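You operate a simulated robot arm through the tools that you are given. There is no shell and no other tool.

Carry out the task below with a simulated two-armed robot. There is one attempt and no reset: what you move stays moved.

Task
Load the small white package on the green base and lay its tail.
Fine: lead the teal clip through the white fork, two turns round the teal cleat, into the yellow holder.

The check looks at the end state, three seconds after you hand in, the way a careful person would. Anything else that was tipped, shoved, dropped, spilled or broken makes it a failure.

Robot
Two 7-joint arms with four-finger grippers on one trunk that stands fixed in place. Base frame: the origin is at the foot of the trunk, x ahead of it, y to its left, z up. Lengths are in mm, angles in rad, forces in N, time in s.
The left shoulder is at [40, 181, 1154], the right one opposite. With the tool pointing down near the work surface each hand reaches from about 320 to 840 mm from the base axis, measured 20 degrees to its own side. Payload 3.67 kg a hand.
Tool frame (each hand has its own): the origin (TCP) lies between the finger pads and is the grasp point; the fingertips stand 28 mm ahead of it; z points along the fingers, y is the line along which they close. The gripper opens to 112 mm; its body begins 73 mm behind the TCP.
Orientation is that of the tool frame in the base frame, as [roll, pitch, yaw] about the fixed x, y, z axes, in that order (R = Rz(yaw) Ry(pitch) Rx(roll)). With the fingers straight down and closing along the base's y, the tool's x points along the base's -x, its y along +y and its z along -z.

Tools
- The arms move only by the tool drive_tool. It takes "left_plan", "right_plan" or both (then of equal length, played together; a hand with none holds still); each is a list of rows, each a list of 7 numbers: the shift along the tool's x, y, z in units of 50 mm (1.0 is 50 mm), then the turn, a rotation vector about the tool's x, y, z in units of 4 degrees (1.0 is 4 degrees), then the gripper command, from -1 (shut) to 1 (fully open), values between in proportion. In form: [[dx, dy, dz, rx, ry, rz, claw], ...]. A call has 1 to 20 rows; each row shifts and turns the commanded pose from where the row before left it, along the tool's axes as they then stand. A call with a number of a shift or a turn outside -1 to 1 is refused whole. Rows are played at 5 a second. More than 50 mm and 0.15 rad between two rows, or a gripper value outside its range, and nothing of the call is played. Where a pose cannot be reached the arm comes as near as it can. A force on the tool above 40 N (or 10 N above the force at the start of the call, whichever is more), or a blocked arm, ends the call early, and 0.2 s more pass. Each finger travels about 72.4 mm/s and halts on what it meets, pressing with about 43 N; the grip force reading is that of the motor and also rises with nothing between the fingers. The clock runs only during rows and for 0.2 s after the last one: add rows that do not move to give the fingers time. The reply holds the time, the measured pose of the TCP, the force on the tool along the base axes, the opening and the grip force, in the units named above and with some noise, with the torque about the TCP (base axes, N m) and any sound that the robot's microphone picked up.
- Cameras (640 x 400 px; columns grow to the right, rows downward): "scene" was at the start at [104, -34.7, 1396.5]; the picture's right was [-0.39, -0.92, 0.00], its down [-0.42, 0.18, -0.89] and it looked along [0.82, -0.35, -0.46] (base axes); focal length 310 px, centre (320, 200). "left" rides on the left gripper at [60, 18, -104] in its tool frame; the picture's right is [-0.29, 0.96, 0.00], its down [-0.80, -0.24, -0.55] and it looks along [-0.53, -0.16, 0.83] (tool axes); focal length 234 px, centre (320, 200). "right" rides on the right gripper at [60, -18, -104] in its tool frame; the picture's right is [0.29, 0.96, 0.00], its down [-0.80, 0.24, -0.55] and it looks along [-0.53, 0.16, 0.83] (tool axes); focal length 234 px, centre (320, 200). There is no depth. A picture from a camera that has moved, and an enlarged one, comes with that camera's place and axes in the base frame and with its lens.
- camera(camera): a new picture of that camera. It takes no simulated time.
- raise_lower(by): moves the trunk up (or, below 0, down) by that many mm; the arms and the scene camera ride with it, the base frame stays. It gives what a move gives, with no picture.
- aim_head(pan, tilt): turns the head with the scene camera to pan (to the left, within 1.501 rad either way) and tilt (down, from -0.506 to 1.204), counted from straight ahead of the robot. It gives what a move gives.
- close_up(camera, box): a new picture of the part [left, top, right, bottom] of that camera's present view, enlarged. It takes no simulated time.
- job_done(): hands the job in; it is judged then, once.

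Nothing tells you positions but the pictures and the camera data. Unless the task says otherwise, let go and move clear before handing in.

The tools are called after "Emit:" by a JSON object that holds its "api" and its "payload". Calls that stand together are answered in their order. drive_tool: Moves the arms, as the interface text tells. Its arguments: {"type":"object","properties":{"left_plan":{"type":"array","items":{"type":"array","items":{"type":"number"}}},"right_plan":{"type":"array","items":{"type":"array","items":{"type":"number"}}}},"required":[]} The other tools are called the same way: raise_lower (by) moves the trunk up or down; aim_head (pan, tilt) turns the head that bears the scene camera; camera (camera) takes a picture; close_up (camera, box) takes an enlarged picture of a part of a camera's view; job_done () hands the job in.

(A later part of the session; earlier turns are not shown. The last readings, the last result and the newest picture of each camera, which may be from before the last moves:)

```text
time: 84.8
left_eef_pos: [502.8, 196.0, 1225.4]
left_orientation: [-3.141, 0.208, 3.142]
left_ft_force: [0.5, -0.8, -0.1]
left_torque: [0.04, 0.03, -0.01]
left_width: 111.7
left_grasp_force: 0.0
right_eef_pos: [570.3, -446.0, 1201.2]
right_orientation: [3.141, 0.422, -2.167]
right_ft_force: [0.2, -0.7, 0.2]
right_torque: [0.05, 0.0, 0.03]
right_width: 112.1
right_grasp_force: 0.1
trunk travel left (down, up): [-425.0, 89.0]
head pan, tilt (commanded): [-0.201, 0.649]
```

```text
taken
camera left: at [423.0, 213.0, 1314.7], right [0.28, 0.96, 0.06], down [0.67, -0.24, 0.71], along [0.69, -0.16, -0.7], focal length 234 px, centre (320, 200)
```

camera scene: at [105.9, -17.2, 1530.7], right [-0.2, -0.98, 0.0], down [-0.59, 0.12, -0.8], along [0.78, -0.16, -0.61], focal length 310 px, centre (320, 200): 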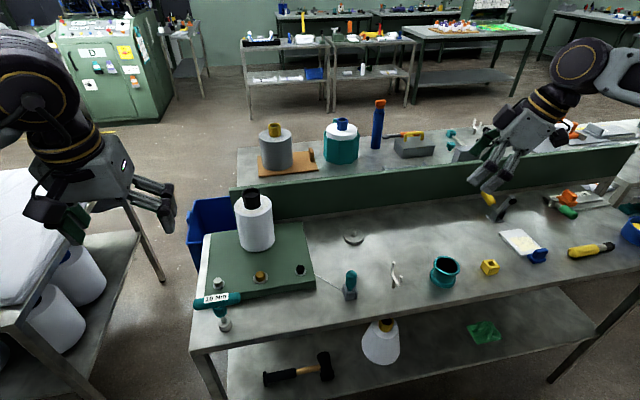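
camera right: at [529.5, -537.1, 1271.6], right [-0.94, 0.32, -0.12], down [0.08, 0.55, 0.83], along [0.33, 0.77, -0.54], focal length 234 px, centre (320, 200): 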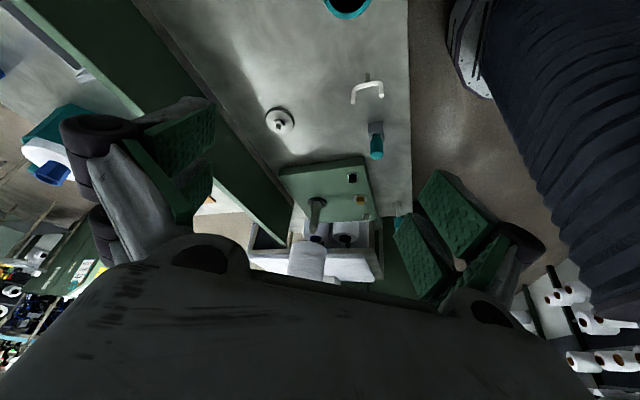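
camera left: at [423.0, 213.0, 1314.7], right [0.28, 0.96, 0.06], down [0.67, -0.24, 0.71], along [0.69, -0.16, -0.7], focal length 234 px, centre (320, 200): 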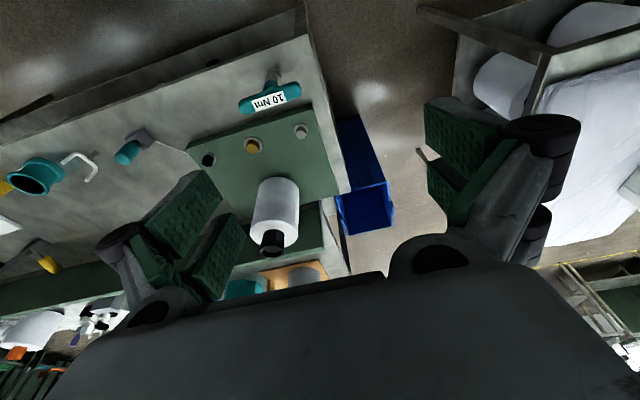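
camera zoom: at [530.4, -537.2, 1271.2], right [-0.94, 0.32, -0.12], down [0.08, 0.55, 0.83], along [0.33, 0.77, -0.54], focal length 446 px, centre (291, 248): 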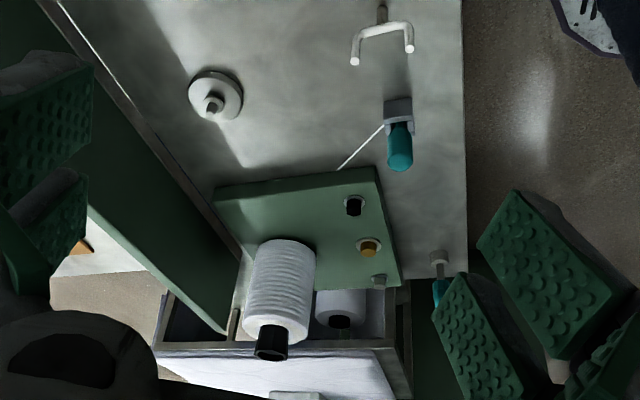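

Now the tail shows: a white thread runs from the green base to the clip's grey block. Next I bring the right hand back to vertical with zero yaw for the clip work.

Emit:
{"api": "drive_tool", "payload": {"right_plan": [[0, 0, 0, 0, 1, 0, 1], [0, 0, 0, 0, 1, 0, 1], [0, 0, 0, 0, 1, 0, 1], [0, 0, 0, 0, 1, 0, 1], [0, 0, 0, 0, 1, 0, 1], [0, 0, 0, 0, 1, 0, 1], [0, 0, 0, 0, 0, 1, 1], [0, 0, 0, 0, 0, 1, 1], [0, 0, 0, 0, 0, 1, 1], [0, 0, 0, 0, 0, 1, 1], [0, 0, 0, 0, 0, 1, 1], [0, 0, 0, 0, 0, 1, 1], [0, 0, 0, 0, 0, 1, 1], [0, 0, 0, 0, 0, 1, 1], [0, 0, 0, 0, 0, 1, 1], [0, 0, 0, 0, 0, 1, 1], [0, 0, 0, 0, 0, 1, 1], [0, 0, 0, 0, 0, 1, 1], [0, 0, 0, 0, 0, 1, 1], [0, 0, 0, 0, 0, 1, 1]]}}

Emit:
{"api": "camera", "payload": {"camera": "right"}}

```text
time: 89.0
left_eef_pos: [503.0, 194.9, 1225.7]
left_orientation: [3.14, 0.208, 3.142]
left_ft_force: [0.1, -0.1, 0.5]
left_torque: [0.04, -0.01, 0.01]
left_width: 112.2
left_grasp_force: 0.0
right_eef_pos: [569.9, -448.0, 1200.6]
right_orientation: [3.141, 0.002, 3.139]
right_ft_force: [0.4, 0.1, 0.6]
right_torque: [-0.01, 0.0, 0.01]
right_width: 112.0
right_grasp_force: 0.0
trunk travel left (down, up): [-425.0, 89.0]
head pan, tilt (commanded): [-0.201, 0.649]
```

```text
taken
camera right: at [509.2, -465.7, 1305.0], right [-0.29, 0.96, 0.0], down [0.8, 0.24, 0.56], along [0.53, 0.16, -0.83], focal length 234 px, centre (320, 200)
```

right: 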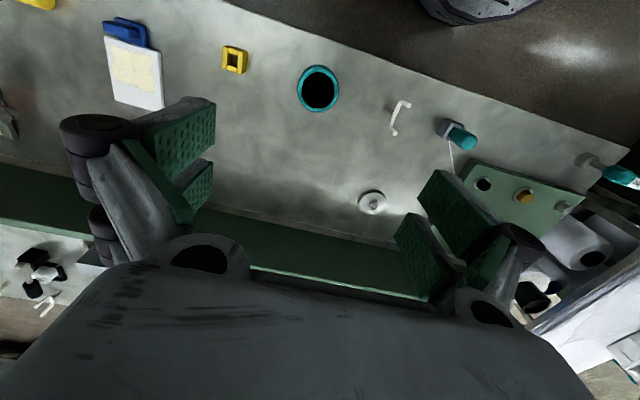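

Emit:
{"api": "close_up", "payload": {"camera": "right", "box": [205, 30, 265, 90]}}

Emit:
{"api": "close_up", "payload": {"camera": "right", "box": [285, 50, 355, 120]}}

Emit:
{"api": "close_up", "payload": {"camera": "right", "box": [375, 80, 495, 190]}}

Emit:
{"api": "close_up", "payload": {"camera": "scene", "box": [325, 255, 375, 310]}}

Emit:
{"api": "close_up", "payload": {"camera": "scene", "box": [470, 245, 515, 290]}}

```text
6.67 times, centred on (235, 60) of right
camera zoom: at [509.2, -465.7, 1305.0], right [-0.29, 0.96, 0.0], down [0.8, 0.24, 0.56], along [0.53, 0.16, -0.83], focal length 1561 px, centre (887, 1133)
```

zoom: 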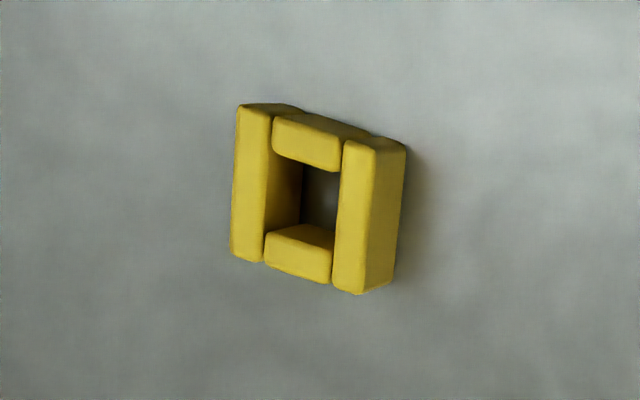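

```text
5.71 times, centred on (320, 85) of right
camera zoom: at [509.2, -465.7, 1305.0], right [-0.29, 0.96, 0.0], down [0.8, 0.24, 0.56], along [0.53, 0.16, -0.83], focal length 1338 px, centre (320, 857)
```

zoom: 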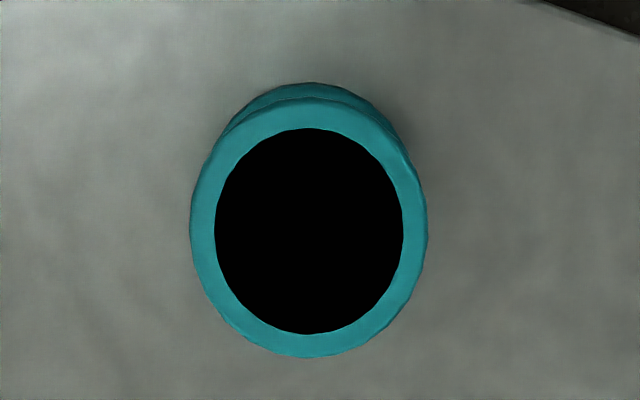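

```text
3.64 times, centred on (435, 135) of right
camera zoom: at [509.2, -465.7, 1305.0], right [-0.29, 0.96, 0.0], down [0.8, 0.24, 0.56], along [0.53, 0.16, -0.83], focal length 852 px, centre (-98, 436)
```

zoom: 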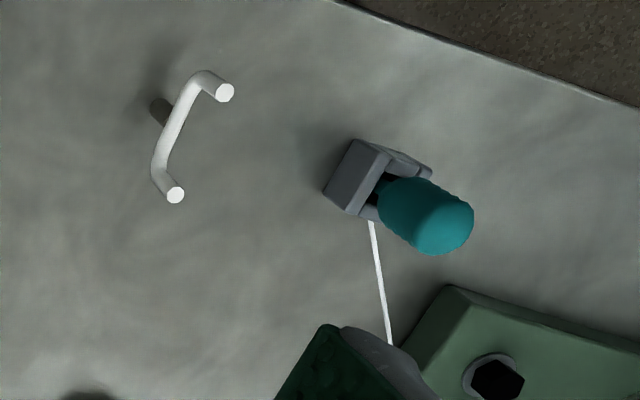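

```text
7.27 times, centred on (350, 282) of scene
camera zoom: at [104.9, -16.3, 1530.7], right [-0.2, -0.98, 0.0], down [-0.59, 0.12, -0.8], along [0.78, -0.16, -0.6], focal length 2256 px, centre (102, -400)
```

zoom: 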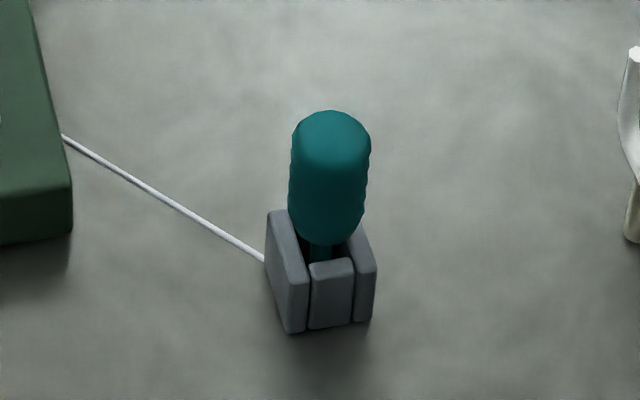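

```text
8.89 times, centred on (492, 268) of scene
camera zoom: at [104.9, -16.3, 1530.7], right [-0.2, -0.98, 0.0], down [-0.59, 0.12, -0.8], along [0.78, -0.16, -0.6], focal length 2757 px, centre (-1213, -400)
```

zoom: 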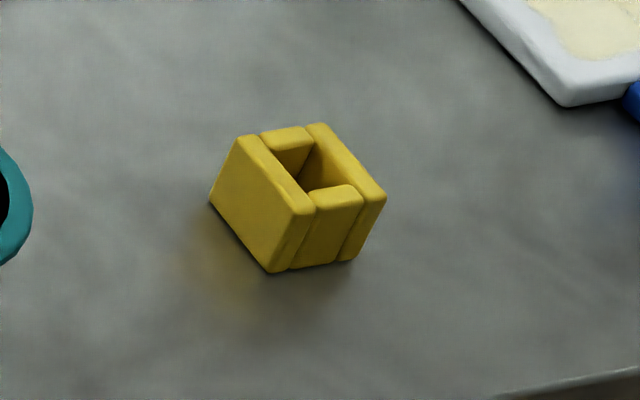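

The holder is square and axis-aligned with its centre at about (569, -591), and the clip block is at (567, -190). I bring the open right hand above the clip.

Emit:
{"api": "drive_tool", "payload": {"right_plan": [[0.008, 0.734, 0.543, 0, 0, 0, 1], [0.008, 0.734, 0.543, 0, 0, 0, 1], [0.008, 0.734, 0.543, 0, 0, 0, 1], [0.008, 0.734, 0.543, 0, 0, 0, 1], [0.008, 0.734, 0.543, 0, 0, 0, 1], [0.008, 0.734, 0.543, 0, 0, 0, 1], [0.008, 0.734, 0.543, 0, 0, 0, 1], [0, 0, 0, 0, 0, 0, 1]]}}

Emit:
{"api": "camera", "payload": {"camera": "right"}}

Emit:
{"api": "close_up", "payload": {"camera": "scene", "box": [420, 245, 475, 295]}}

```text
time: 90.8
left_eef_pos: [502.1, 194.6, 1225.3]
left_orientation: [-3.141, 0.209, -3.14]
left_ft_force: [-0.1, -0.3, 0.1]
left_torque: [0.03, -0.01, -0.01]
left_width: 112.0
left_grasp_force: 0.1
right_eef_pos: [563.9, -189.8, 1013.8]
right_orientation: [3.139, 0.001, 3.14]
right_ft_force: [-0.4, -0.6, -0.2]
right_torque: [0.04, 0.0, 0.01]
right_width: 111.8
right_grasp_force: 0.0
trunk travel left (down, up): [-425.0, 89.0]
head pan, tilt (commanded): [-0.201, 0.649]
```

```text
taken
camera right: at [503.1, -208.9, 1116.8], right [-0.29, 0.96, 0.0], down [0.8, 0.24, 0.56], along [0.53, 0.16, -0.83], focal length 234 px, centre (320, 200)
```

right: 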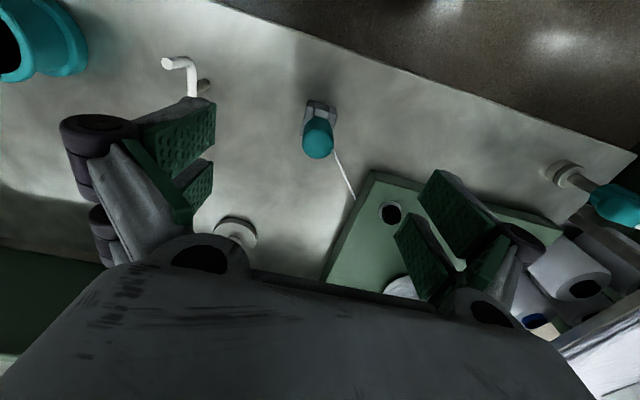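

```text
8.00 times, centred on (448, 270) of scene
camera zoom: at [104.4, -17.2, 1530.8], right [-0.2, -0.98, 0.0], down [-0.59, 0.12, -0.8], along [0.78, -0.16, -0.6], focal length 2481 px, centre (-700, -360)
```

zoom: 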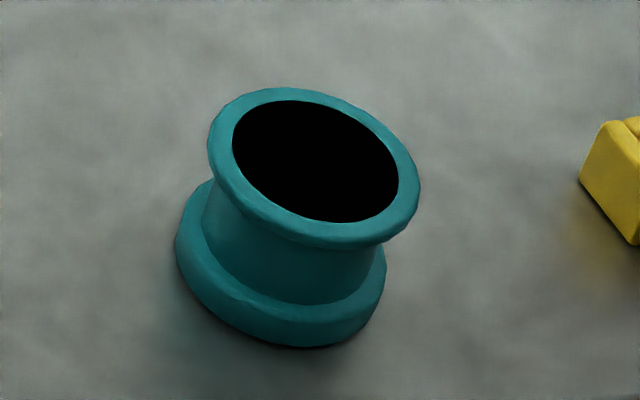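

Emit:
{"api": "close_up", "payload": {"camera": "right", "box": [280, 80, 370, 170]}}

```text
4.44 times, centred on (325, 125) of right
camera zoom: at [503.1, -208.9, 1116.8], right [-0.29, 0.96, 0.0], down [0.8, 0.24, 0.56], along [0.53, 0.16, -0.83], focal length 1041 px, centre (298, 533)
```

zoom: 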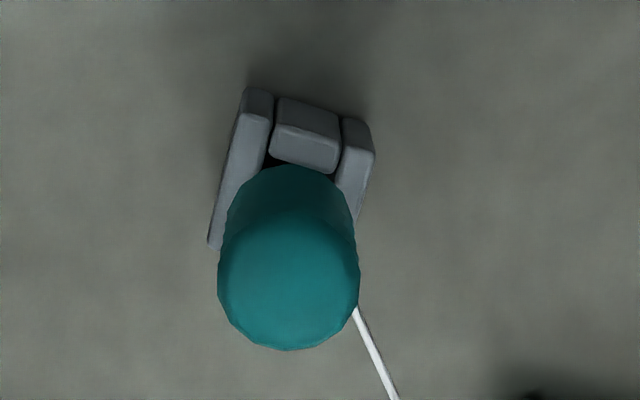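

The handle is about 3.5 mm ahead of the TCP. I correct and go down to grip height (fingertips about z 900, above the block).

Emit:
{"api": "drive_tool", "payload": {"right_plan": [[-0.0233, -0.0067, 0.567, 0, 0, 0, 1], [-0.0233, -0.0067, 0.567, 0, 0, 0, 1], [-0.0233, -0.0067, 0.567, 0, 0, 0, 1], [0, 0, 0, 0, 0, 0, 1]]}}

Emit:
{"api": "camera", "payload": {"camera": "right"}}

Emit:
{"api": "close_up", "payload": {"camera": "scene", "box": [300, 210, 410, 310]}}

```text
time: 91.8
left_eef_pos: [503.4, 194.4, 1226.3]
left_orientation: [3.141, 0.21, 3.14]
left_ft_force: [0.2, 0.2, -0.1]
left_torque: [0.03, -0.01, -0.01]
left_width: 112.1
left_grasp_force: 0.0
right_eef_pos: [557.6, -204.9, 941.7]
right_orientation: [3.136, 0.004, -3.141]
right_ft_force: [-0.2, 0.9, 0.2]
right_torque: [-0.01, 0.02, 0.01]
right_width: 112.0
right_grasp_force: 0.1
right hand out of reach, approached as far as the arm can: row 2, 3
trunk travel left (down, up): [-425.0, 89.0]
head pan, tilt (commanded): [-0.201, 0.649]
```

```text
taken
camera right: at [496.5, -222.8, 1044.9], right [-0.29, 0.96, 0.0], down [0.8, 0.24, 0.56], along [0.53, 0.16, -0.83], focal length 234 px, centre (320, 200)
```

right: 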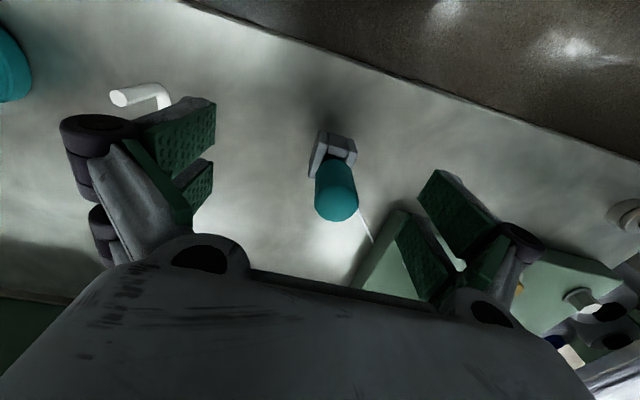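

```text
4.00 times, centred on (355, 260) of scene
camera zoom: at [105.5, -16.0, 1530.7], right [-0.2, -0.98, 0.0], down [-0.59, 0.12, -0.8], along [0.78, -0.16, -0.61], focal length 1241 px, centre (180, -40)
```

zoom: 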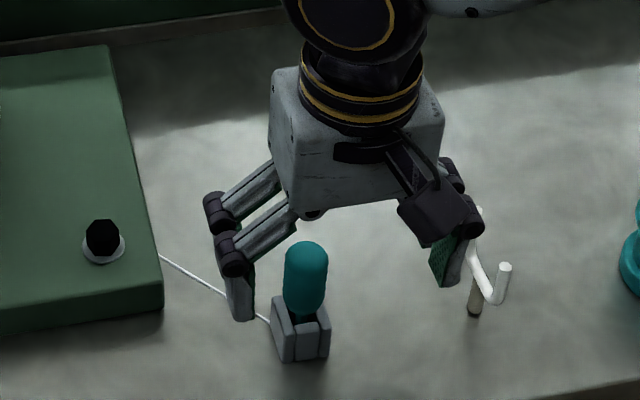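

The inward limit shows up again at this low height with the trunk raised. I go up, lower the trunk by 150 mm to its original height, and approach again.

Emit:
{"api": "drive_tool", "payload": {"right_plan": [[0, 0, -0.9, 0, 0, 0, 1], [0, 0, -0.9, 0, 0, 0, 1], [0, 0, -0.9, 0, 0, 0, 1], [0, 0, -0.9, 0, 0, 0, 1], [0, 0, 0, 0, 0, 0, 1]]}}

Emit:
{"api": "raise_lower", "payload": {"by": -150}}

Emit:
{"api": "camera", "payload": {"camera": "scene"}}

Emit:
{"api": "camera", "payload": {"camera": "right"}}

```text
time: 93.0
left_eef_pos: [503.3, 196.1, 1224.3]
left_orientation: [-3.141, 0.208, 3.141]
left_ft_force: [1.0, 0.1, 0.5]
left_torque: [0.03, 0.0, 0.0]
left_width: 112.1
left_grasp_force: 0.1
right_eef_pos: [557.6, -206.4, 1118.3]
right_orientation: [3.14, 0.0, 3.141]
right_ft_force: [0.4, 0.5, 0.0]
right_torque: [-0.01, 0.01, 0.0]
right_width: 111.9
right_grasp_force: 0.1
trunk travel left (down, up): [-425.0, 89.0]
head pan, tilt (commanded): [-0.201, 0.649]
```

```text
time: 94.7
left_eef_pos: [502.0, 195.3, 1075.5]
left_orientation: [3.141, 0.21, 3.141]
left_ft_force: [-0.2, 0.5, 0.6]
left_torque: [0.02, -0.01, 0.0]
left_width: 112.1
left_grasp_force: 0.0
right_eef_pos: [558.1, -204.8, 967.7]
right_orientation: [3.14, 0.003, 3.14]
right_ft_force: [0.3, 0.0, 0.4]
right_torque: [0.01, -0.02, 0.03]
right_width: 112.0
right_grasp_force: 0.1
trunk travel left (down, up): [-275.0, 239.0]
head pan, tilt (commanded): [-0.201, 0.649]
```

```text
taken
camera scene: at [104.7, -16.3, 1380.8], right [-0.2, -0.98, 0.0], down [-0.59, 0.12, -0.8], along [0.78, -0.16, -0.6], focal length 310 px, centre (320, 200)
```

scene: 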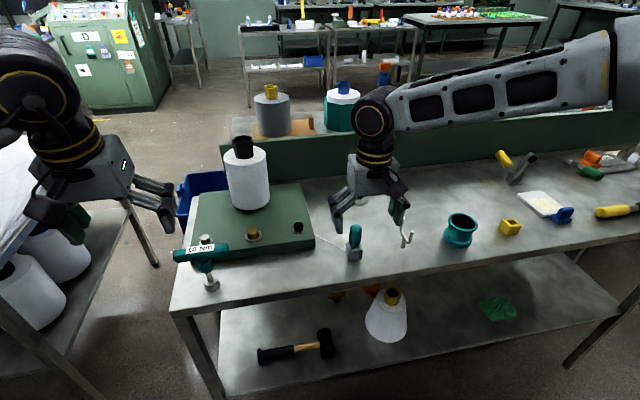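

```text
taken
camera right: at [496.6, -224.5, 1072.3], right [-0.29, 0.96, 0.0], down [0.8, 0.24, 0.56], along [0.53, 0.16, -0.83], focal length 234 px, centre (320, 200)
```

right: 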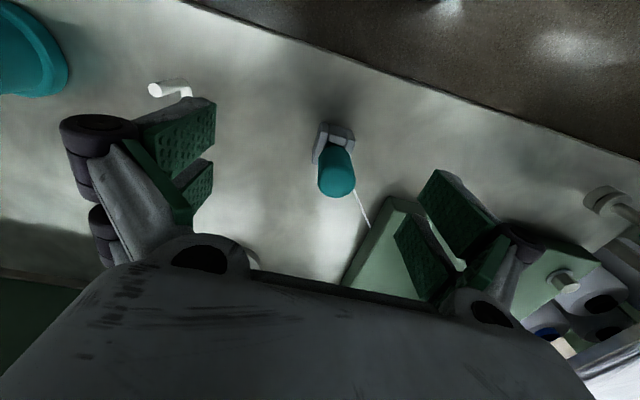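

Emit:
{"api": "close_up", "payload": {"camera": "right", "box": [290, 110, 390, 210]}}

```text
4.00 times, centred on (340, 160) of right
camera zoom: at [496.6, -224.5, 1072.3], right [-0.29, 0.96, 0.0], down [0.8, 0.24, 0.56], along [0.53, 0.16, -0.83], focal length 937 px, centre (240, 360)
```

zoom: 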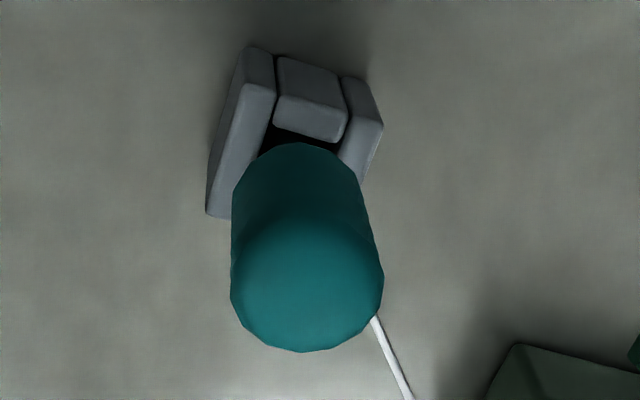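

Emit:
{"api": "drive_tool", "payload": {"right_plan": [[-0.105, 0.153, 0, 0, 0, 0, 1], [-0.105, 0.153, 0, 0, 0, 0, 1], [0, 0, 0.4, 0, 0, 0, 1], [0, 0, 0.4, 0, 0, 0, 1], [0, 0, 0, 0, 0, 0, 1]]}}

Emit:
{"api": "camera", "payload": {"camera": "right"}}

Emit:
{"api": "close_up", "payload": {"camera": "scene", "box": [300, 170, 430, 280]}}

```text
time: 95.9
left_eef_pos: [502.5, 195.0, 1075.2]
left_orientation: [3.141, 0.209, -3.141]
left_ft_force: [-0.6, 0.7, 0.8]
left_torque: [0.04, -0.01, -0.03]
left_width: 111.9
left_grasp_force: 0.1
right_eef_pos: [567.6, -191.1, 927.4]
right_orientation: [3.141, 0.003, 3.142]
right_ft_force: [-0.1, 0.4, -0.4]
right_torque: [0.0, -0.03, -0.01]
right_width: 112.0
right_grasp_force: 0.2
trunk travel left (down, up): [-275.0, 239.0]
head pan, tilt (commanded): [-0.201, 0.649]
```

```text
taken
camera right: at [507.4, -209.6, 1032.1], right [-0.29, 0.96, 0.0], down [0.8, 0.24, 0.56], along [0.53, 0.16, -0.83], focal length 234 px, centre (320, 200)
```

right: 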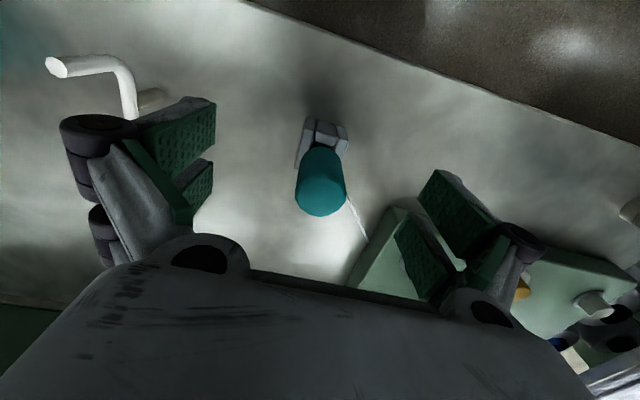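

```text
3.64 times, centred on (365, 225) of scene
camera zoom: at [104.5, -16.3, 1380.9], right [-0.2, -0.98, 0.0], down [-0.59, 0.12, -0.8], along [0.78, -0.16, -0.6], focal length 1128 px, centre (156, 109)
```

zoom: 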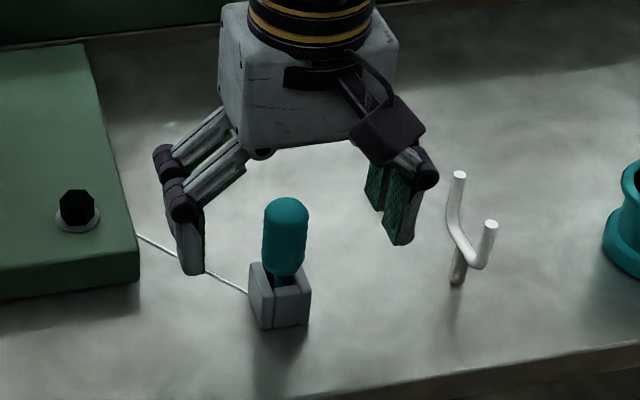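

The handle is centred between the fingers. I close on it.

Emit:
{"api": "drive_tool", "payload": {"right_plan": [[0, 0, 0, 0, 0, 0, 0.3], [0, 0, 0, 0, 0, 0, -0.3], [0, 0, 0, 0, 0, 0, -1], [0, 0, 0, 0, 0, 0, -1], [0, 0, 0, 0, 0, 0, -1], [0, 0, 0, 0, 0, 0, -1], [0, 0, 0, 0, 0, 0, -1]]}}

Emit:
{"api": "camera", "payload": {"camera": "right"}}

Emit:
{"api": "close_up", "payload": {"camera": "scene", "box": [300, 170, 430, 280]}}

```text
time: 97.5
left_eef_pos: [503.1, 195.9, 1075.5]
left_orientation: [-3.141, 0.207, 3.14]
left_ft_force: [0.4, -0.2, 0.6]
left_torque: [0.03, -0.01, 0.0]
left_width: 112.1
left_grasp_force: 0.0
right_eef_pos: [568.2, -190.8, 927.8]
right_orientation: [3.141, 0.0, 3.141]
right_ft_force: [0.4, -0.4, 0.5]
right_torque: [0.01, -0.03, 0.03]
right_width: 25.0
right_grasp_force: 43.3
trunk travel left (down, up): [-275.0, 239.0]
head pan, tilt (commanded): [-0.201, 0.649]
```

```text
taken
camera right: at [507.7, -209.5, 1032.2], right [-0.29, 0.96, 0.0], down [0.8, 0.24, 0.56], along [0.53, 0.16, -0.83], focal length 234 px, centre (320, 200)
```

right: 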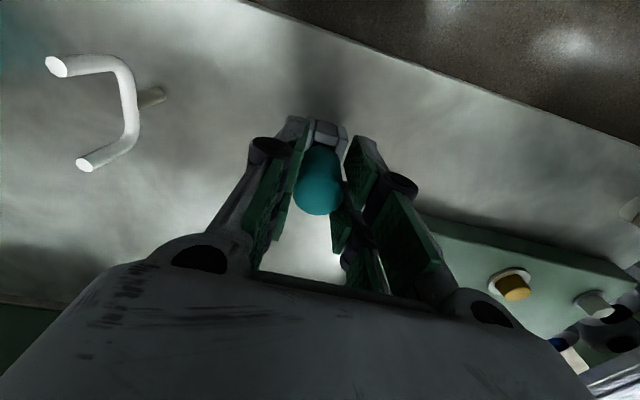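

```text
3.64 times, centred on (365, 225) of scene
camera zoom: at [104.9, -16.3, 1380.8], right [-0.2, -0.98, 0.0], down [-0.59, 0.12, -0.8], along [0.78, -0.16, -0.6], focal length 1128 px, centre (156, 109)
```

zoom: 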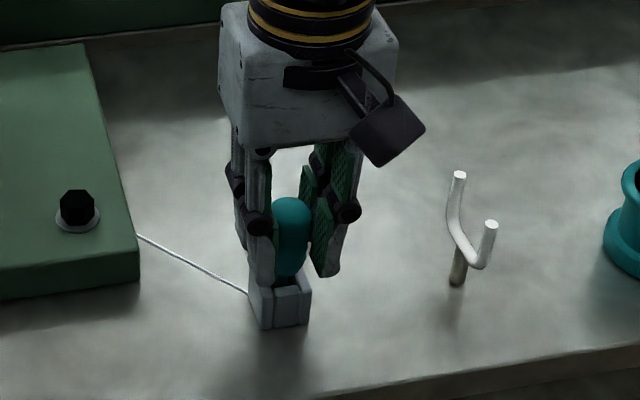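

The clip is gripped at 25 mm. I lift it straight up out of its block.

Emit:
{"api": "drive_tool", "payload": {"right_plan": [[0, 0, -0.1, 0, 0, 0, -1], [0, 0, -0.2, 0, 0, 0, -1], [0, 0, -0.2, 0, 0, 0, -1], [0, 0, -0.2, 0, 0, 0, -1], [0, 0, -0.2, 0, 0, 0, -1], [0, 0, -0.2, 0, 0, 0, -1], [0, 0, -0.2, 0, 0, 0, -1], [0, 0, 0, 0, 0, 0, -1]]}}

Emit:
{"api": "close_up", "payload": {"camera": "scene", "box": [310, 170, 420, 280]}}

Emit:
{"api": "camera", "payload": {"camera": "right"}}

Emit:
{"api": "camera", "payload": {"camera": "left"}}

```text
time: 99.3
left_eef_pos: [503.3, 195.8, 1075.5]
left_orientation: [-3.141, 0.21, -3.141]
left_ft_force: [0.4, -0.3, 0.0]
left_torque: [0.01, 0.03, 0.0]
left_width: 111.9
left_grasp_force: 0.0
right_eef_pos: [568.4, -190.5, 992.8]
right_orientation: [3.139, 0.003, 3.141]
right_ft_force: [-0.7, 0.4, -0.5]
right_torque: [0.0, -0.01, 0.01]
right_width: 24.9
right_grasp_force: 43.1
trunk travel left (down, up): [-275.0, 239.0]
head pan, tilt (commanded): [-0.201, 0.649]
```

```text
3.64 times, centred on (365, 225) of scene
camera zoom: at [105.1, -16.3, 1380.8], right [-0.2, -0.98, 0.0], down [-0.59, 0.12, -0.8], along [0.78, -0.16, -0.6], focal length 1128 px, centre (156, 109)
```

zoom: 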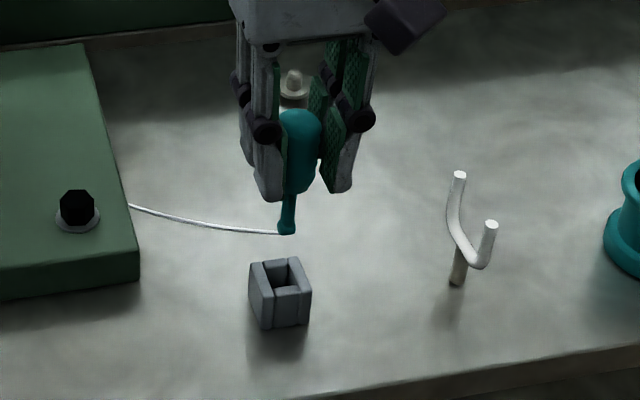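

```text
taken
camera right: at [508.5, -210.0, 1097.2], right [-0.29, 0.96, 0.0], down [0.8, 0.24, 0.56], along [0.53, 0.16, -0.83], focal length 234 px, centre (320, 200)
```

right: 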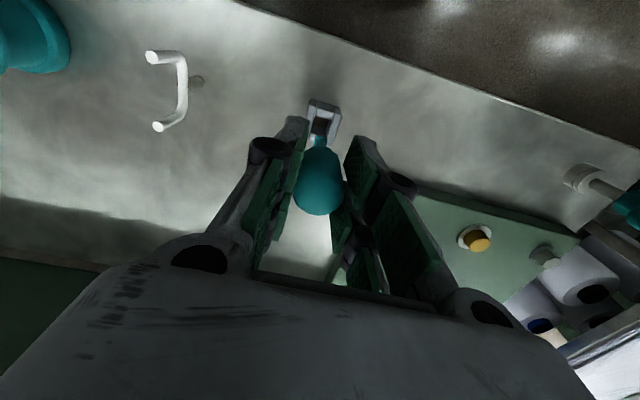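

```text
taken
camera left: at [422.7, 213.5, 1165.0], right [0.28, 0.96, 0.06], down [0.67, -0.24, 0.71], along [0.69, -0.16, -0.7], focal length 234 px, centre (320, 200)
```

left: 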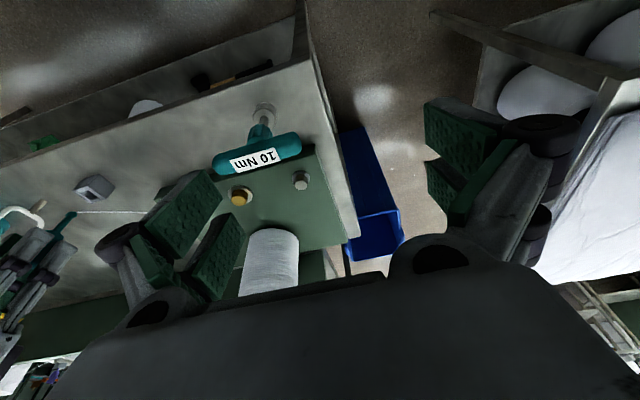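

The clip is out: it has a stem about 32 mm long below the handle, with the thread fixed at the stem's end, 75 mm below the TCP. I'll pass the stem between the fork tines with its tip just above the fork's crotch (TCP z ≈ 965).

Emit:
{"api": "drive_tool", "payload": {"right_plan": [[-0.032, -0.5, 0.28, 0, 0, 0, -1], [0, -0.5, 0.28, 0, 0, 0, -1], [0, -0.3, 0, 0, 0, 0, -1], [0, 0, 0, 0, 0, 0, -1]]}}

Emit:
{"api": "close_up", "payload": {"camera": "scene", "box": [310, 160, 430, 270]}}

Emit:
{"api": "camera", "payload": {"camera": "right"}}

```text
time: 100.3
left_eef_pos: [502.5, 195.4, 1075.1]
left_orientation: [3.141, 0.21, 3.141]
left_ft_force: [-0.4, 0.6, 0.6]
left_torque: [-0.01, 0.02, -0.01]
left_width: 112.0
left_grasp_force: 0.1
right_eef_pos: [569.8, -253.5, 965.8]
right_orientation: [3.138, 0.002, -3.142]
right_ft_force: [0.6, 0.2, 0.3]
right_torque: [0.02, 0.0, -0.01]
right_width: 25.0
right_grasp_force: 43.1
trunk travel left (down, up): [-275.0, 239.0]
head pan, tilt (commanded): [-0.201, 0.649]
```

```text
3.64 times, centred on (370, 215) of scene
camera zoom: at [105.1, -16.3, 1380.8], right [-0.2, -0.98, 0.0], down [-0.59, 0.12, -0.8], along [0.78, -0.16, -0.6], focal length 1128 px, centre (138, 146)
```

zoom: 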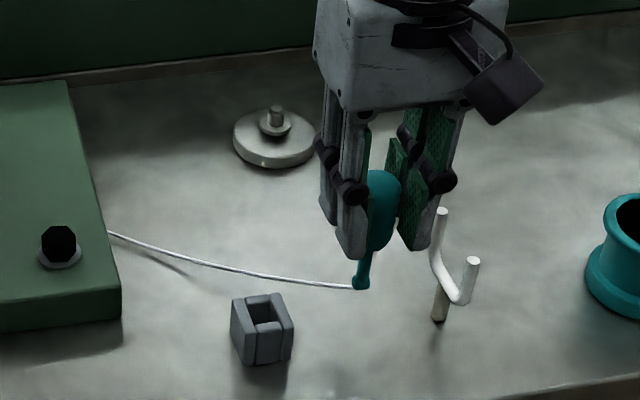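

```text
taken
camera right: at [509.0, -271.6, 1069.5], right [-0.29, 0.96, 0.0], down [0.8, 0.24, 0.56], along [0.53, 0.16, -0.83], focal length 234 px, centre (320, 200)
```

right: 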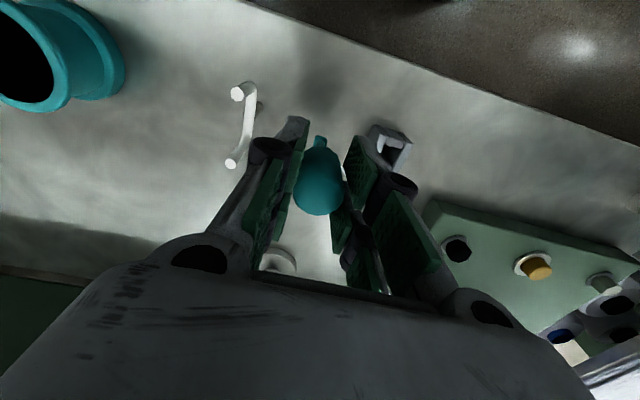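

The stem tip is at z ≈ 891, between fork crotch (≈ 881) and tine tips (≈ 921). I move it through in small steps.

Emit:
{"api": "drive_tool", "payload": {"right_plan": [[0, -0.4, 0, 0, 0, 0, -1], [0, -0.4, 0, 0, 0, 0, -1], [0, -0.3, 0, 0, 0, 0, -1], [0, 0, 0, 0, 0, 0, -1]]}}

Emit:
{"api": "close_up", "payload": {"camera": "scene", "box": [340, 160, 460, 270]}}

Emit:
{"api": "close_up", "payload": {"camera": "right", "box": [230, 60, 410, 220]}}

```text
time: 101.3
left_eef_pos: [502.6, 196.0, 1075.5]
left_orientation: [-3.141, 0.209, -3.141]
left_ft_force: [0.4, 0.2, -0.5]
left_torque: [0.0, -0.04, -0.02]
left_width: 112.1
left_grasp_force: 0.1
right_eef_pos: [568.1, -310.6, 965.1]
right_orientation: [3.141, 0.0, 3.141]
right_ft_force: [0.6, 0.4, -0.6]
right_torque: [0.01, -0.02, 0.02]
right_width: 25.3
right_grasp_force: 42.7
trunk travel left (down, up): [-275.0, 239.0]
head pan, tilt (commanded): [-0.201, 0.649]
```

```text
3.64 times, centred on (400, 215) of scene
camera zoom: at [105.0, -16.1, 1380.8], right [-0.2, -0.98, 0.0], down [-0.59, 0.12, -0.8], along [0.78, -0.16, -0.6], focal length 1128 px, centre (29, 146)
```

zoom: 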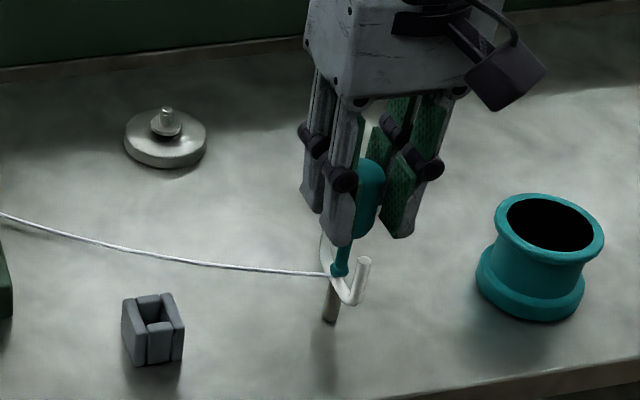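

```text
2.50 times, centred on (320, 140) of right
camera zoom: at [508.8, -329.0, 1069.4], right [-0.29, 0.96, 0.0], down [0.8, 0.24, 0.56], along [0.53, 0.16, -0.83], focal length 585 px, centre (320, 350)
```

zoom: 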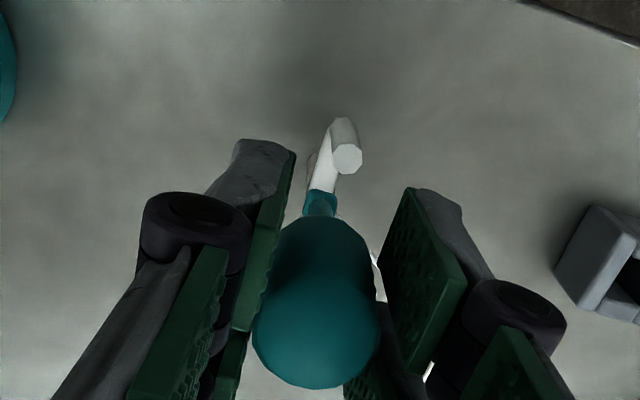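

The stem is right between the tines. I continue through and out the other side toward the cleat.

Emit:
{"api": "drive_tool", "payload": {"right_plan": [[0, -0.4, 0, 0, 0, 0, -1], [0, -0.4, 0, 0, 0, 0, -1], [0.03, -0.4, 0, 0, 0, 0, -1], [0.02, -0.36, 0.1, 0, 0, 0, -1], [0, 0, 0.1, 0, 0, 0, -1], [0, 0, 0, 0, 0, 0, -1]]}}

Emit:
{"api": "close_up", "payload": {"camera": "scene", "box": [300, 150, 480, 280]}}

Emit:
{"api": "camera", "payload": {"camera": "right"}}

```text
time: 102.7
left_eef_pos: [501.4, 195.9, 1076.0]
left_orientation: [3.141, 0.209, 3.141]
left_ft_force: [0.3, 0.9, 0.3]
left_torque: [0.01, -0.01, -0.02]
left_width: 111.9
left_grasp_force: 0.0
right_eef_pos: [565.3, -389.1, 956.2]
right_orientation: [3.141, 0.001, 3.141]
right_ft_force: [-0.1, 0.1, -0.7]
right_torque: [0.0, 0.03, 0.02]
right_width: 24.8
right_grasp_force: 43.0
trunk travel left (down, up): [-275.0, 239.0]
head pan, tilt (commanded): [-0.201, 0.649]
```

```text
3.08 times, centred on (390, 215) of scene
camera zoom: at [104.8, -16.6, 1380.8], right [-0.2, -0.98, 0.0], down [-0.59, 0.12, -0.8], along [0.78, -0.16, -0.6], focal length 954 px, centre (105, 154)
```

zoom: 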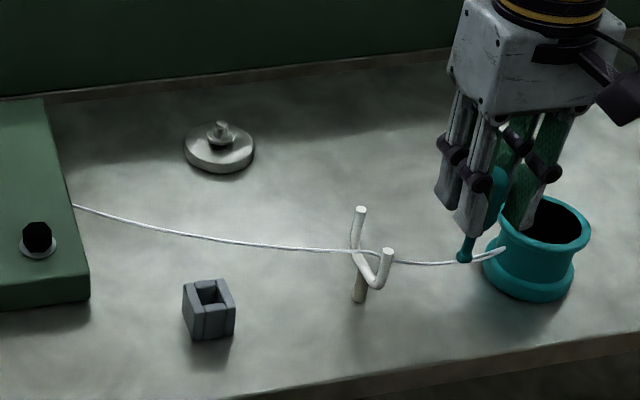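

```text
taken
camera right: at [505.3, -408.2, 1059.7], right [-0.29, 0.96, 0.0], down [0.8, 0.24, 0.56], along [0.53, 0.16, -0.83], focal length 234 px, centre (320, 200)
```

right: 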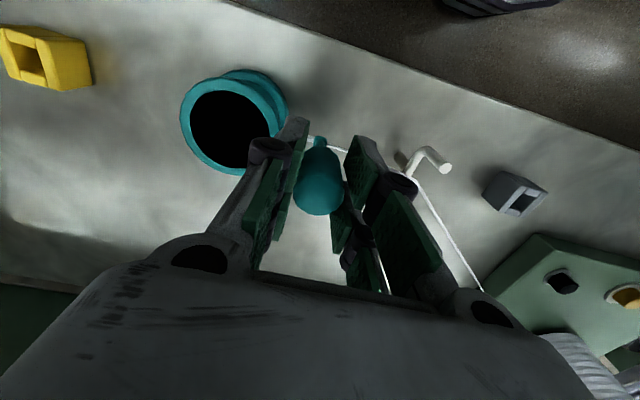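

The thread runs through the fork between the tines. There is a white bit beyond the clip near the cleat, so I zoom in to see what it is.

Emit:
{"api": "close_up", "payload": {"camera": "scene", "box": [395, 195, 500, 260]}}

Emit:
{"api": "close_up", "payload": {"camera": "right", "box": [250, 110, 460, 220]}}

```text
6.10 times, centred on (448, 228) of scene
camera zoom: at [104.8, -16.6, 1380.8], right [-0.2, -0.98, 0.0], down [-0.59, 0.12, -0.8], along [0.78, -0.16, -0.6], focal length 1890 px, centre (-457, 32)
```

zoom: 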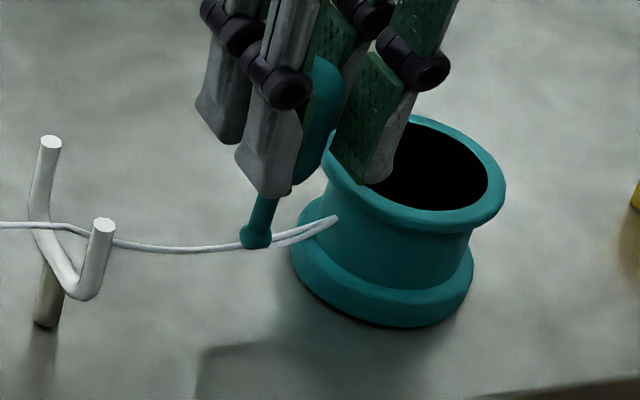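

```text
3.05 times, centred on (355, 165) of right
camera zoom: at [505.3, -408.2, 1059.7], right [-0.29, 0.96, 0.0], down [0.8, 0.24, 0.56], along [0.53, 0.16, -0.83], focal length 714 px, centre (213, 307)
```

zoom: 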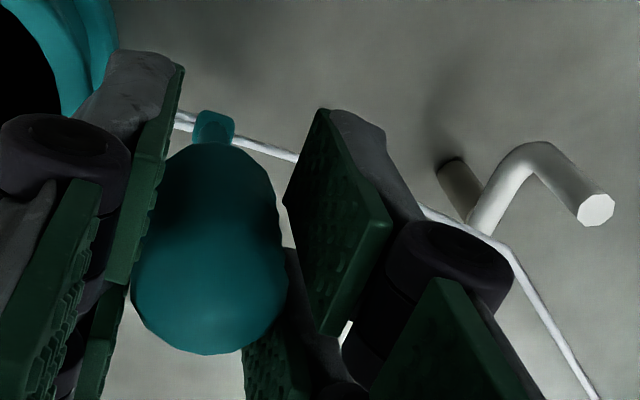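

Emit:
{"api": "drive_tool", "payload": {"right_plan": [[0, 0, 0, 0, 0, 0, -1], [0, 0, 0, 0, 0, 0, -1], [0, 0, 0, 0, 0, 0, -1]]}}

Emit:
{"api": "close_up", "payload": {"camera": "scene", "box": [395, 195, 500, 260]}}

```text
time: 103.5
left_eef_pos: [502.5, 195.1, 1075.8]
left_orientation: [-3.139, 0.21, -3.14]
left_ft_force: [0.5, -1.0, 0.2]
left_torque: [0.01, -0.02, -0.02]
left_width: 112.3
left_grasp_force: 0.2
right_eef_pos: [565.4, -389.4, 956.6]
right_orientation: [-3.142, 0.001, 3.141]
right_ft_force: [0.6, 0.0, -0.7]
right_torque: [0.02, 0.03, -0.02]
right_width: 25.1
right_grasp_force: 42.6
trunk travel left (down, up): [-275.0, 239.0]
head pan, tilt (commanded): [-0.201, 0.649]
```

```text
6.10 times, centred on (448, 228) of scene
camera zoom: at [104.9, -16.3, 1380.8], right [-0.2, -0.98, 0.0], down [-0.59, 0.12, -0.8], along [0.78, -0.16, -0.6], focal length 1890 px, centre (-457, 32)
```

zoom: 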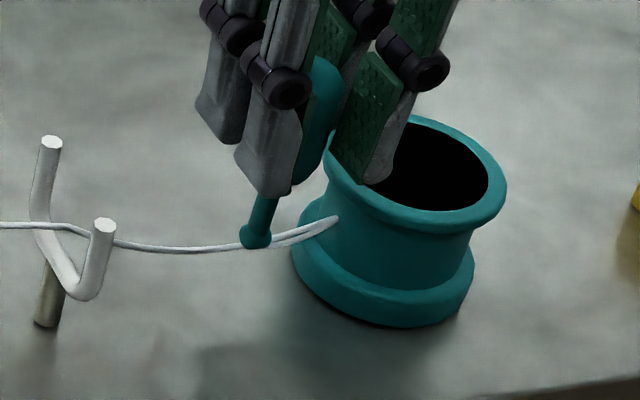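

The thread is routed: package → fork → cleat → clip, so the cleat is already engaged. I start winding around the cleat front-first with radius 60 mm and the stem tip at waist height, checking after the first quarter.

Emit:
{"api": "drive_tool", "payload": {"right_plan": [[0.3708, -0.0587, 0, 0, 0, 0, -1], [0.3345, -0.1704, 0, 0, 0, 0, -1], [0.2654, -0.2654, 0, 0, 0, 0, -1], [0.1704, -0.3345, 0, 0, 0, 0, -1], [0.0587, -0.3708, 0, 0, 0, 0, -1], [0, 0, 0, 0, 0, 0, -1]]}}

Emit:
{"api": "close_up", "payload": {"camera": "scene", "box": [340, 160, 520, 290]}}

Emit:
{"api": "camera", "payload": {"camera": "right"}}

```text
time: 104.9
left_eef_pos: [502.8, 195.9, 1075.7]
left_orientation: [-3.142, 0.21, 3.14]
left_ft_force: [-0.2, 1.0, -0.9]
left_torque: [-0.03, 0.02, -0.02]
left_width: 112.1
left_grasp_force: 0.1
right_eef_pos: [505.0, -449.6, 953.9]
right_orientation: [3.141, 0.002, 3.142]
right_ft_force: [0.4, 0.0, 0.0]
right_torque: [-0.03, 0.02, 0.02]
right_width: 25.4
right_grasp_force: 43.0
trunk travel left (down, up): [-275.0, 239.0]
head pan, tilt (commanded): [-0.201, 0.649]
```

```text
3.08 times, centred on (430, 225) of scene
camera zoom: at [105.0, -15.9, 1380.8], right [-0.2, -0.98, 0.0], down [-0.59, 0.12, -0.8], along [0.78, -0.16, -0.6], focal length 954 px, centre (-18, 123)
```

zoom: 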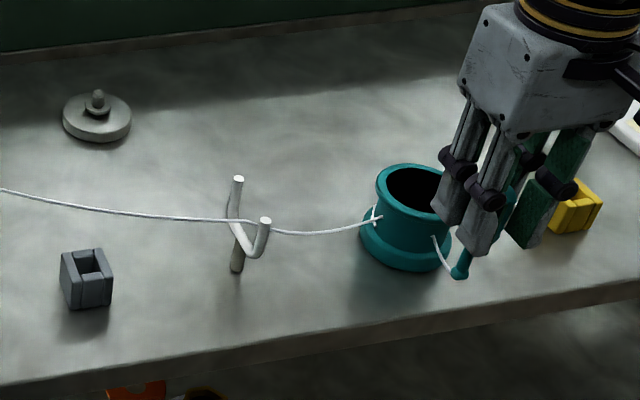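

```text
taken
camera right: at [444.6, -467.2, 1058.7], right [-0.29, 0.96, 0.0], down [0.8, 0.24, 0.56], along [0.53, 0.16, -0.83], focal length 234 px, centre (320, 200)
```

right: 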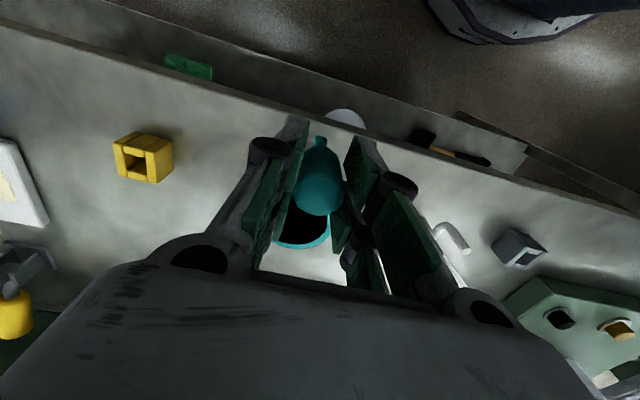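

Emit:
{"api": "close_up", "payload": {"camera": "scene", "box": [435, 205, 505, 260]}}

```text
7.27 times, centred on (470, 232) of scene
camera zoom: at [105.0, -15.9, 1380.8], right [-0.2, -0.98, 0.0], down [-0.59, 0.12, -0.8], along [0.78, -0.16, -0.6], focal length 2256 px, centre (-771, -36)
```

zoom: 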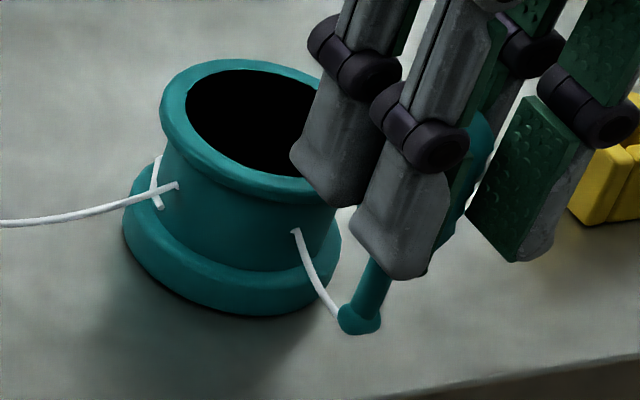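

The thread engages the waist and follows the clip. I continue the first turn around the far sides.

Emit:
{"api": "drive_tool", "payload": {"right_plan": [[-0.0587, -0.3708, 0, 0, 0, 0, -1], [-0.1704, -0.3345, 0, 0, 0, 0, -1], [-0.2654, -0.2654, 0, 0, 0, 0, -1], [-0.3345, -0.1704, 0, 0, 0, 0, -1], [-0.3708, -0.0587, 0, 0, 0, 0, -1], [-0.3708, 0.0587, 0, 0, 0, 0, -1], [-0.3345, 0.1704, 0, 0, 0, 0, -1], [-0.2654, 0.2654, 0, 0, 0, 0, -1], [-0.1704, 0.3345, 0, 0, 0, 0, -1], [-0.0587, 0.3708, 0, 0, 0, 0, -1], [0, 0, 0, 0, 0, 0, -1]]}}

Emit:
{"api": "close_up", "payload": {"camera": "scene", "box": [340, 160, 520, 290]}}

Emit:
{"api": "close_up", "payload": {"camera": "scene", "box": [435, 205, 505, 260]}}

```text
time: 107.3
left_eef_pos: [502.5, 194.0, 1075.8]
left_orientation: [-3.141, 0.209, 3.141]
left_ft_force: [0.5, -0.3, 0.1]
left_torque: [0.01, 0.0, 0.01]
left_width: 111.9
left_grasp_force: 0.0
right_eef_pos: [626.3, -448.2, 953.6]
right_orientation: [3.138, 0.002, -3.141]
right_ft_force: [0.0, 0.0, -1.1]
right_torque: [0.01, 0.0, 0.03]
right_width: 25.0
right_grasp_force: 42.4
trunk travel left (down, up): [-275.0, 239.0]
head pan, tilt (commanded): [-0.201, 0.649]
```

```text
3.08 times, centred on (430, 225) of scene
camera zoom: at [104.9, -16.8, 1380.8], right [-0.2, -0.98, 0.0], down [-0.59, 0.12, -0.8], along [0.78, -0.16, -0.6], focal length 954 px, centre (-18, 123)
```

zoom: 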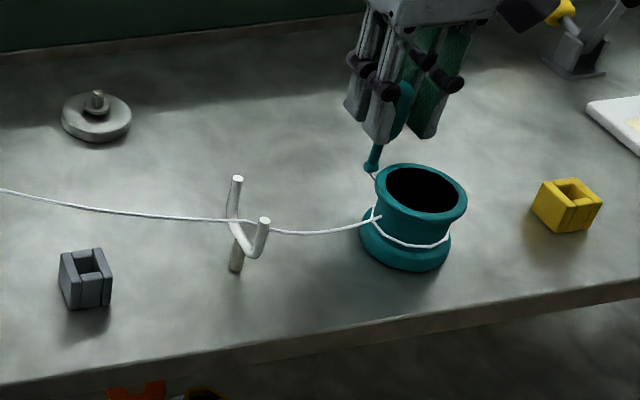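

```text
7.27 times, centred on (470, 232) of scene
camera zoom: at [104.9, -16.8, 1380.8], right [-0.2, -0.98, 0.0], down [-0.59, 0.12, -0.8], along [0.78, -0.16, -0.6], focal length 2256 px, centre (-771, -36)
```

zoom: 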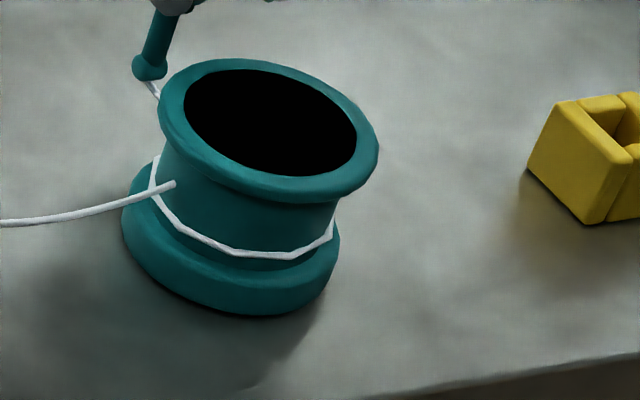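

The first wrap lies neatly round the waist. I continue, lifting the stem tip slightly where it crosses over the incoming thread on the fork side.

Emit:
{"api": "drive_tool", "payload": {"right_plan": [[0.0587, 0.3708, 0, 0, 0, 0, -1], [0.1704, 0.3345, -0.12, 0, 0, 0, -1], [0.2654, 0.2654, -0.12, 0, 0, 0, -1], [0.3345, 0.1704, 0, 0, 0, 0, -1], [0.3708, 0.0587, 0, 0, 0, 0, -1], [0.3708, -0.0587, 0, 0, 0, 0, -1], [0.3345, -0.1704, 0, 0, 0, 0, -1], [0.2654, -0.2654, 0.12, 0, 0, 0, -1], [0.1704, -0.3345, 0.12, 0, 0, 0, -1], [0.0587, -0.3708, 0, 0, 0, 0, -1], [0, 0, 0, 0, 0, 0, -1]]}}

Emit:
{"api": "close_up", "payload": {"camera": "scene", "box": [340, 160, 520, 290]}}

Emit:
{"api": "close_up", "payload": {"camera": "scene", "box": [435, 205, 505, 260]}}

```text
time: 109.7
left_eef_pos: [502.3, 195.1, 1076.3]
left_orientation: [-3.141, 0.208, -3.141]
left_ft_force: [-0.1, -0.6, 0.5]
left_torque: [0.0, 0.01, 0.02]
left_width: 111.7
left_grasp_force: 0.1
right_eef_pos: [507.0, -448.1, 955.7]
right_orientation: [3.14, 0.002, 3.14]
right_ft_force: [-0.2, 0.6, -0.2]
right_torque: [0.01, 0.01, -0.01]
right_width: 25.0
right_grasp_force: 43.3
trunk travel left (down, up): [-275.0, 239.0]
head pan, tilt (commanded): [-0.201, 0.649]
```

```text
3.08 times, centred on (430, 225) of scene
camera zoom: at [105.1, -15.9, 1380.8], right [-0.2, -0.98, 0.0], down [-0.59, 0.12, -0.8], along [0.78, -0.16, -0.6], focal length 954 px, centre (-18, 123)
```

zoom: 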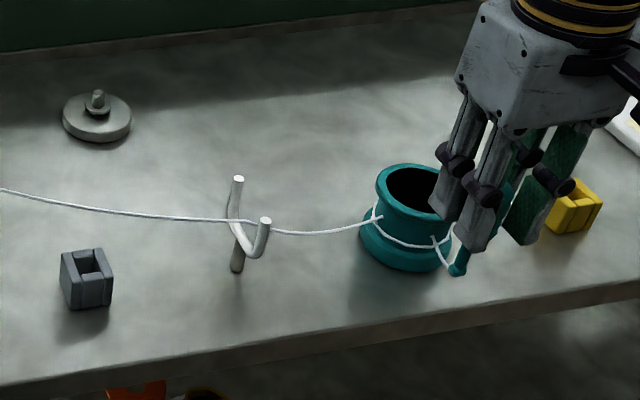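

```text
7.27 times, centred on (470, 232) of scene
camera zoom: at [105.1, -15.9, 1380.8], right [-0.2, -0.98, 0.0], down [-0.59, 0.12, -0.8], along [0.78, -0.16, -0.6], focal length 2256 px, centre (-771, -36)
```

zoom: 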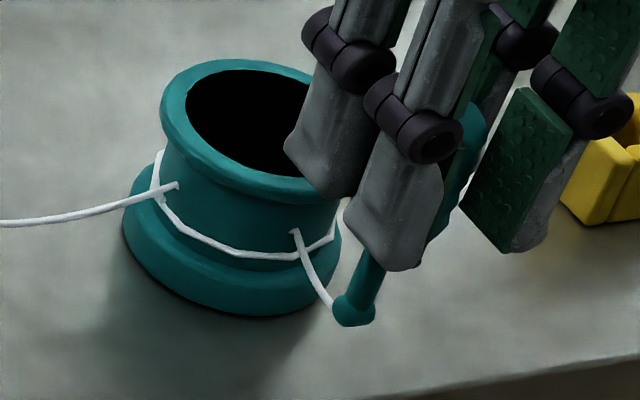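

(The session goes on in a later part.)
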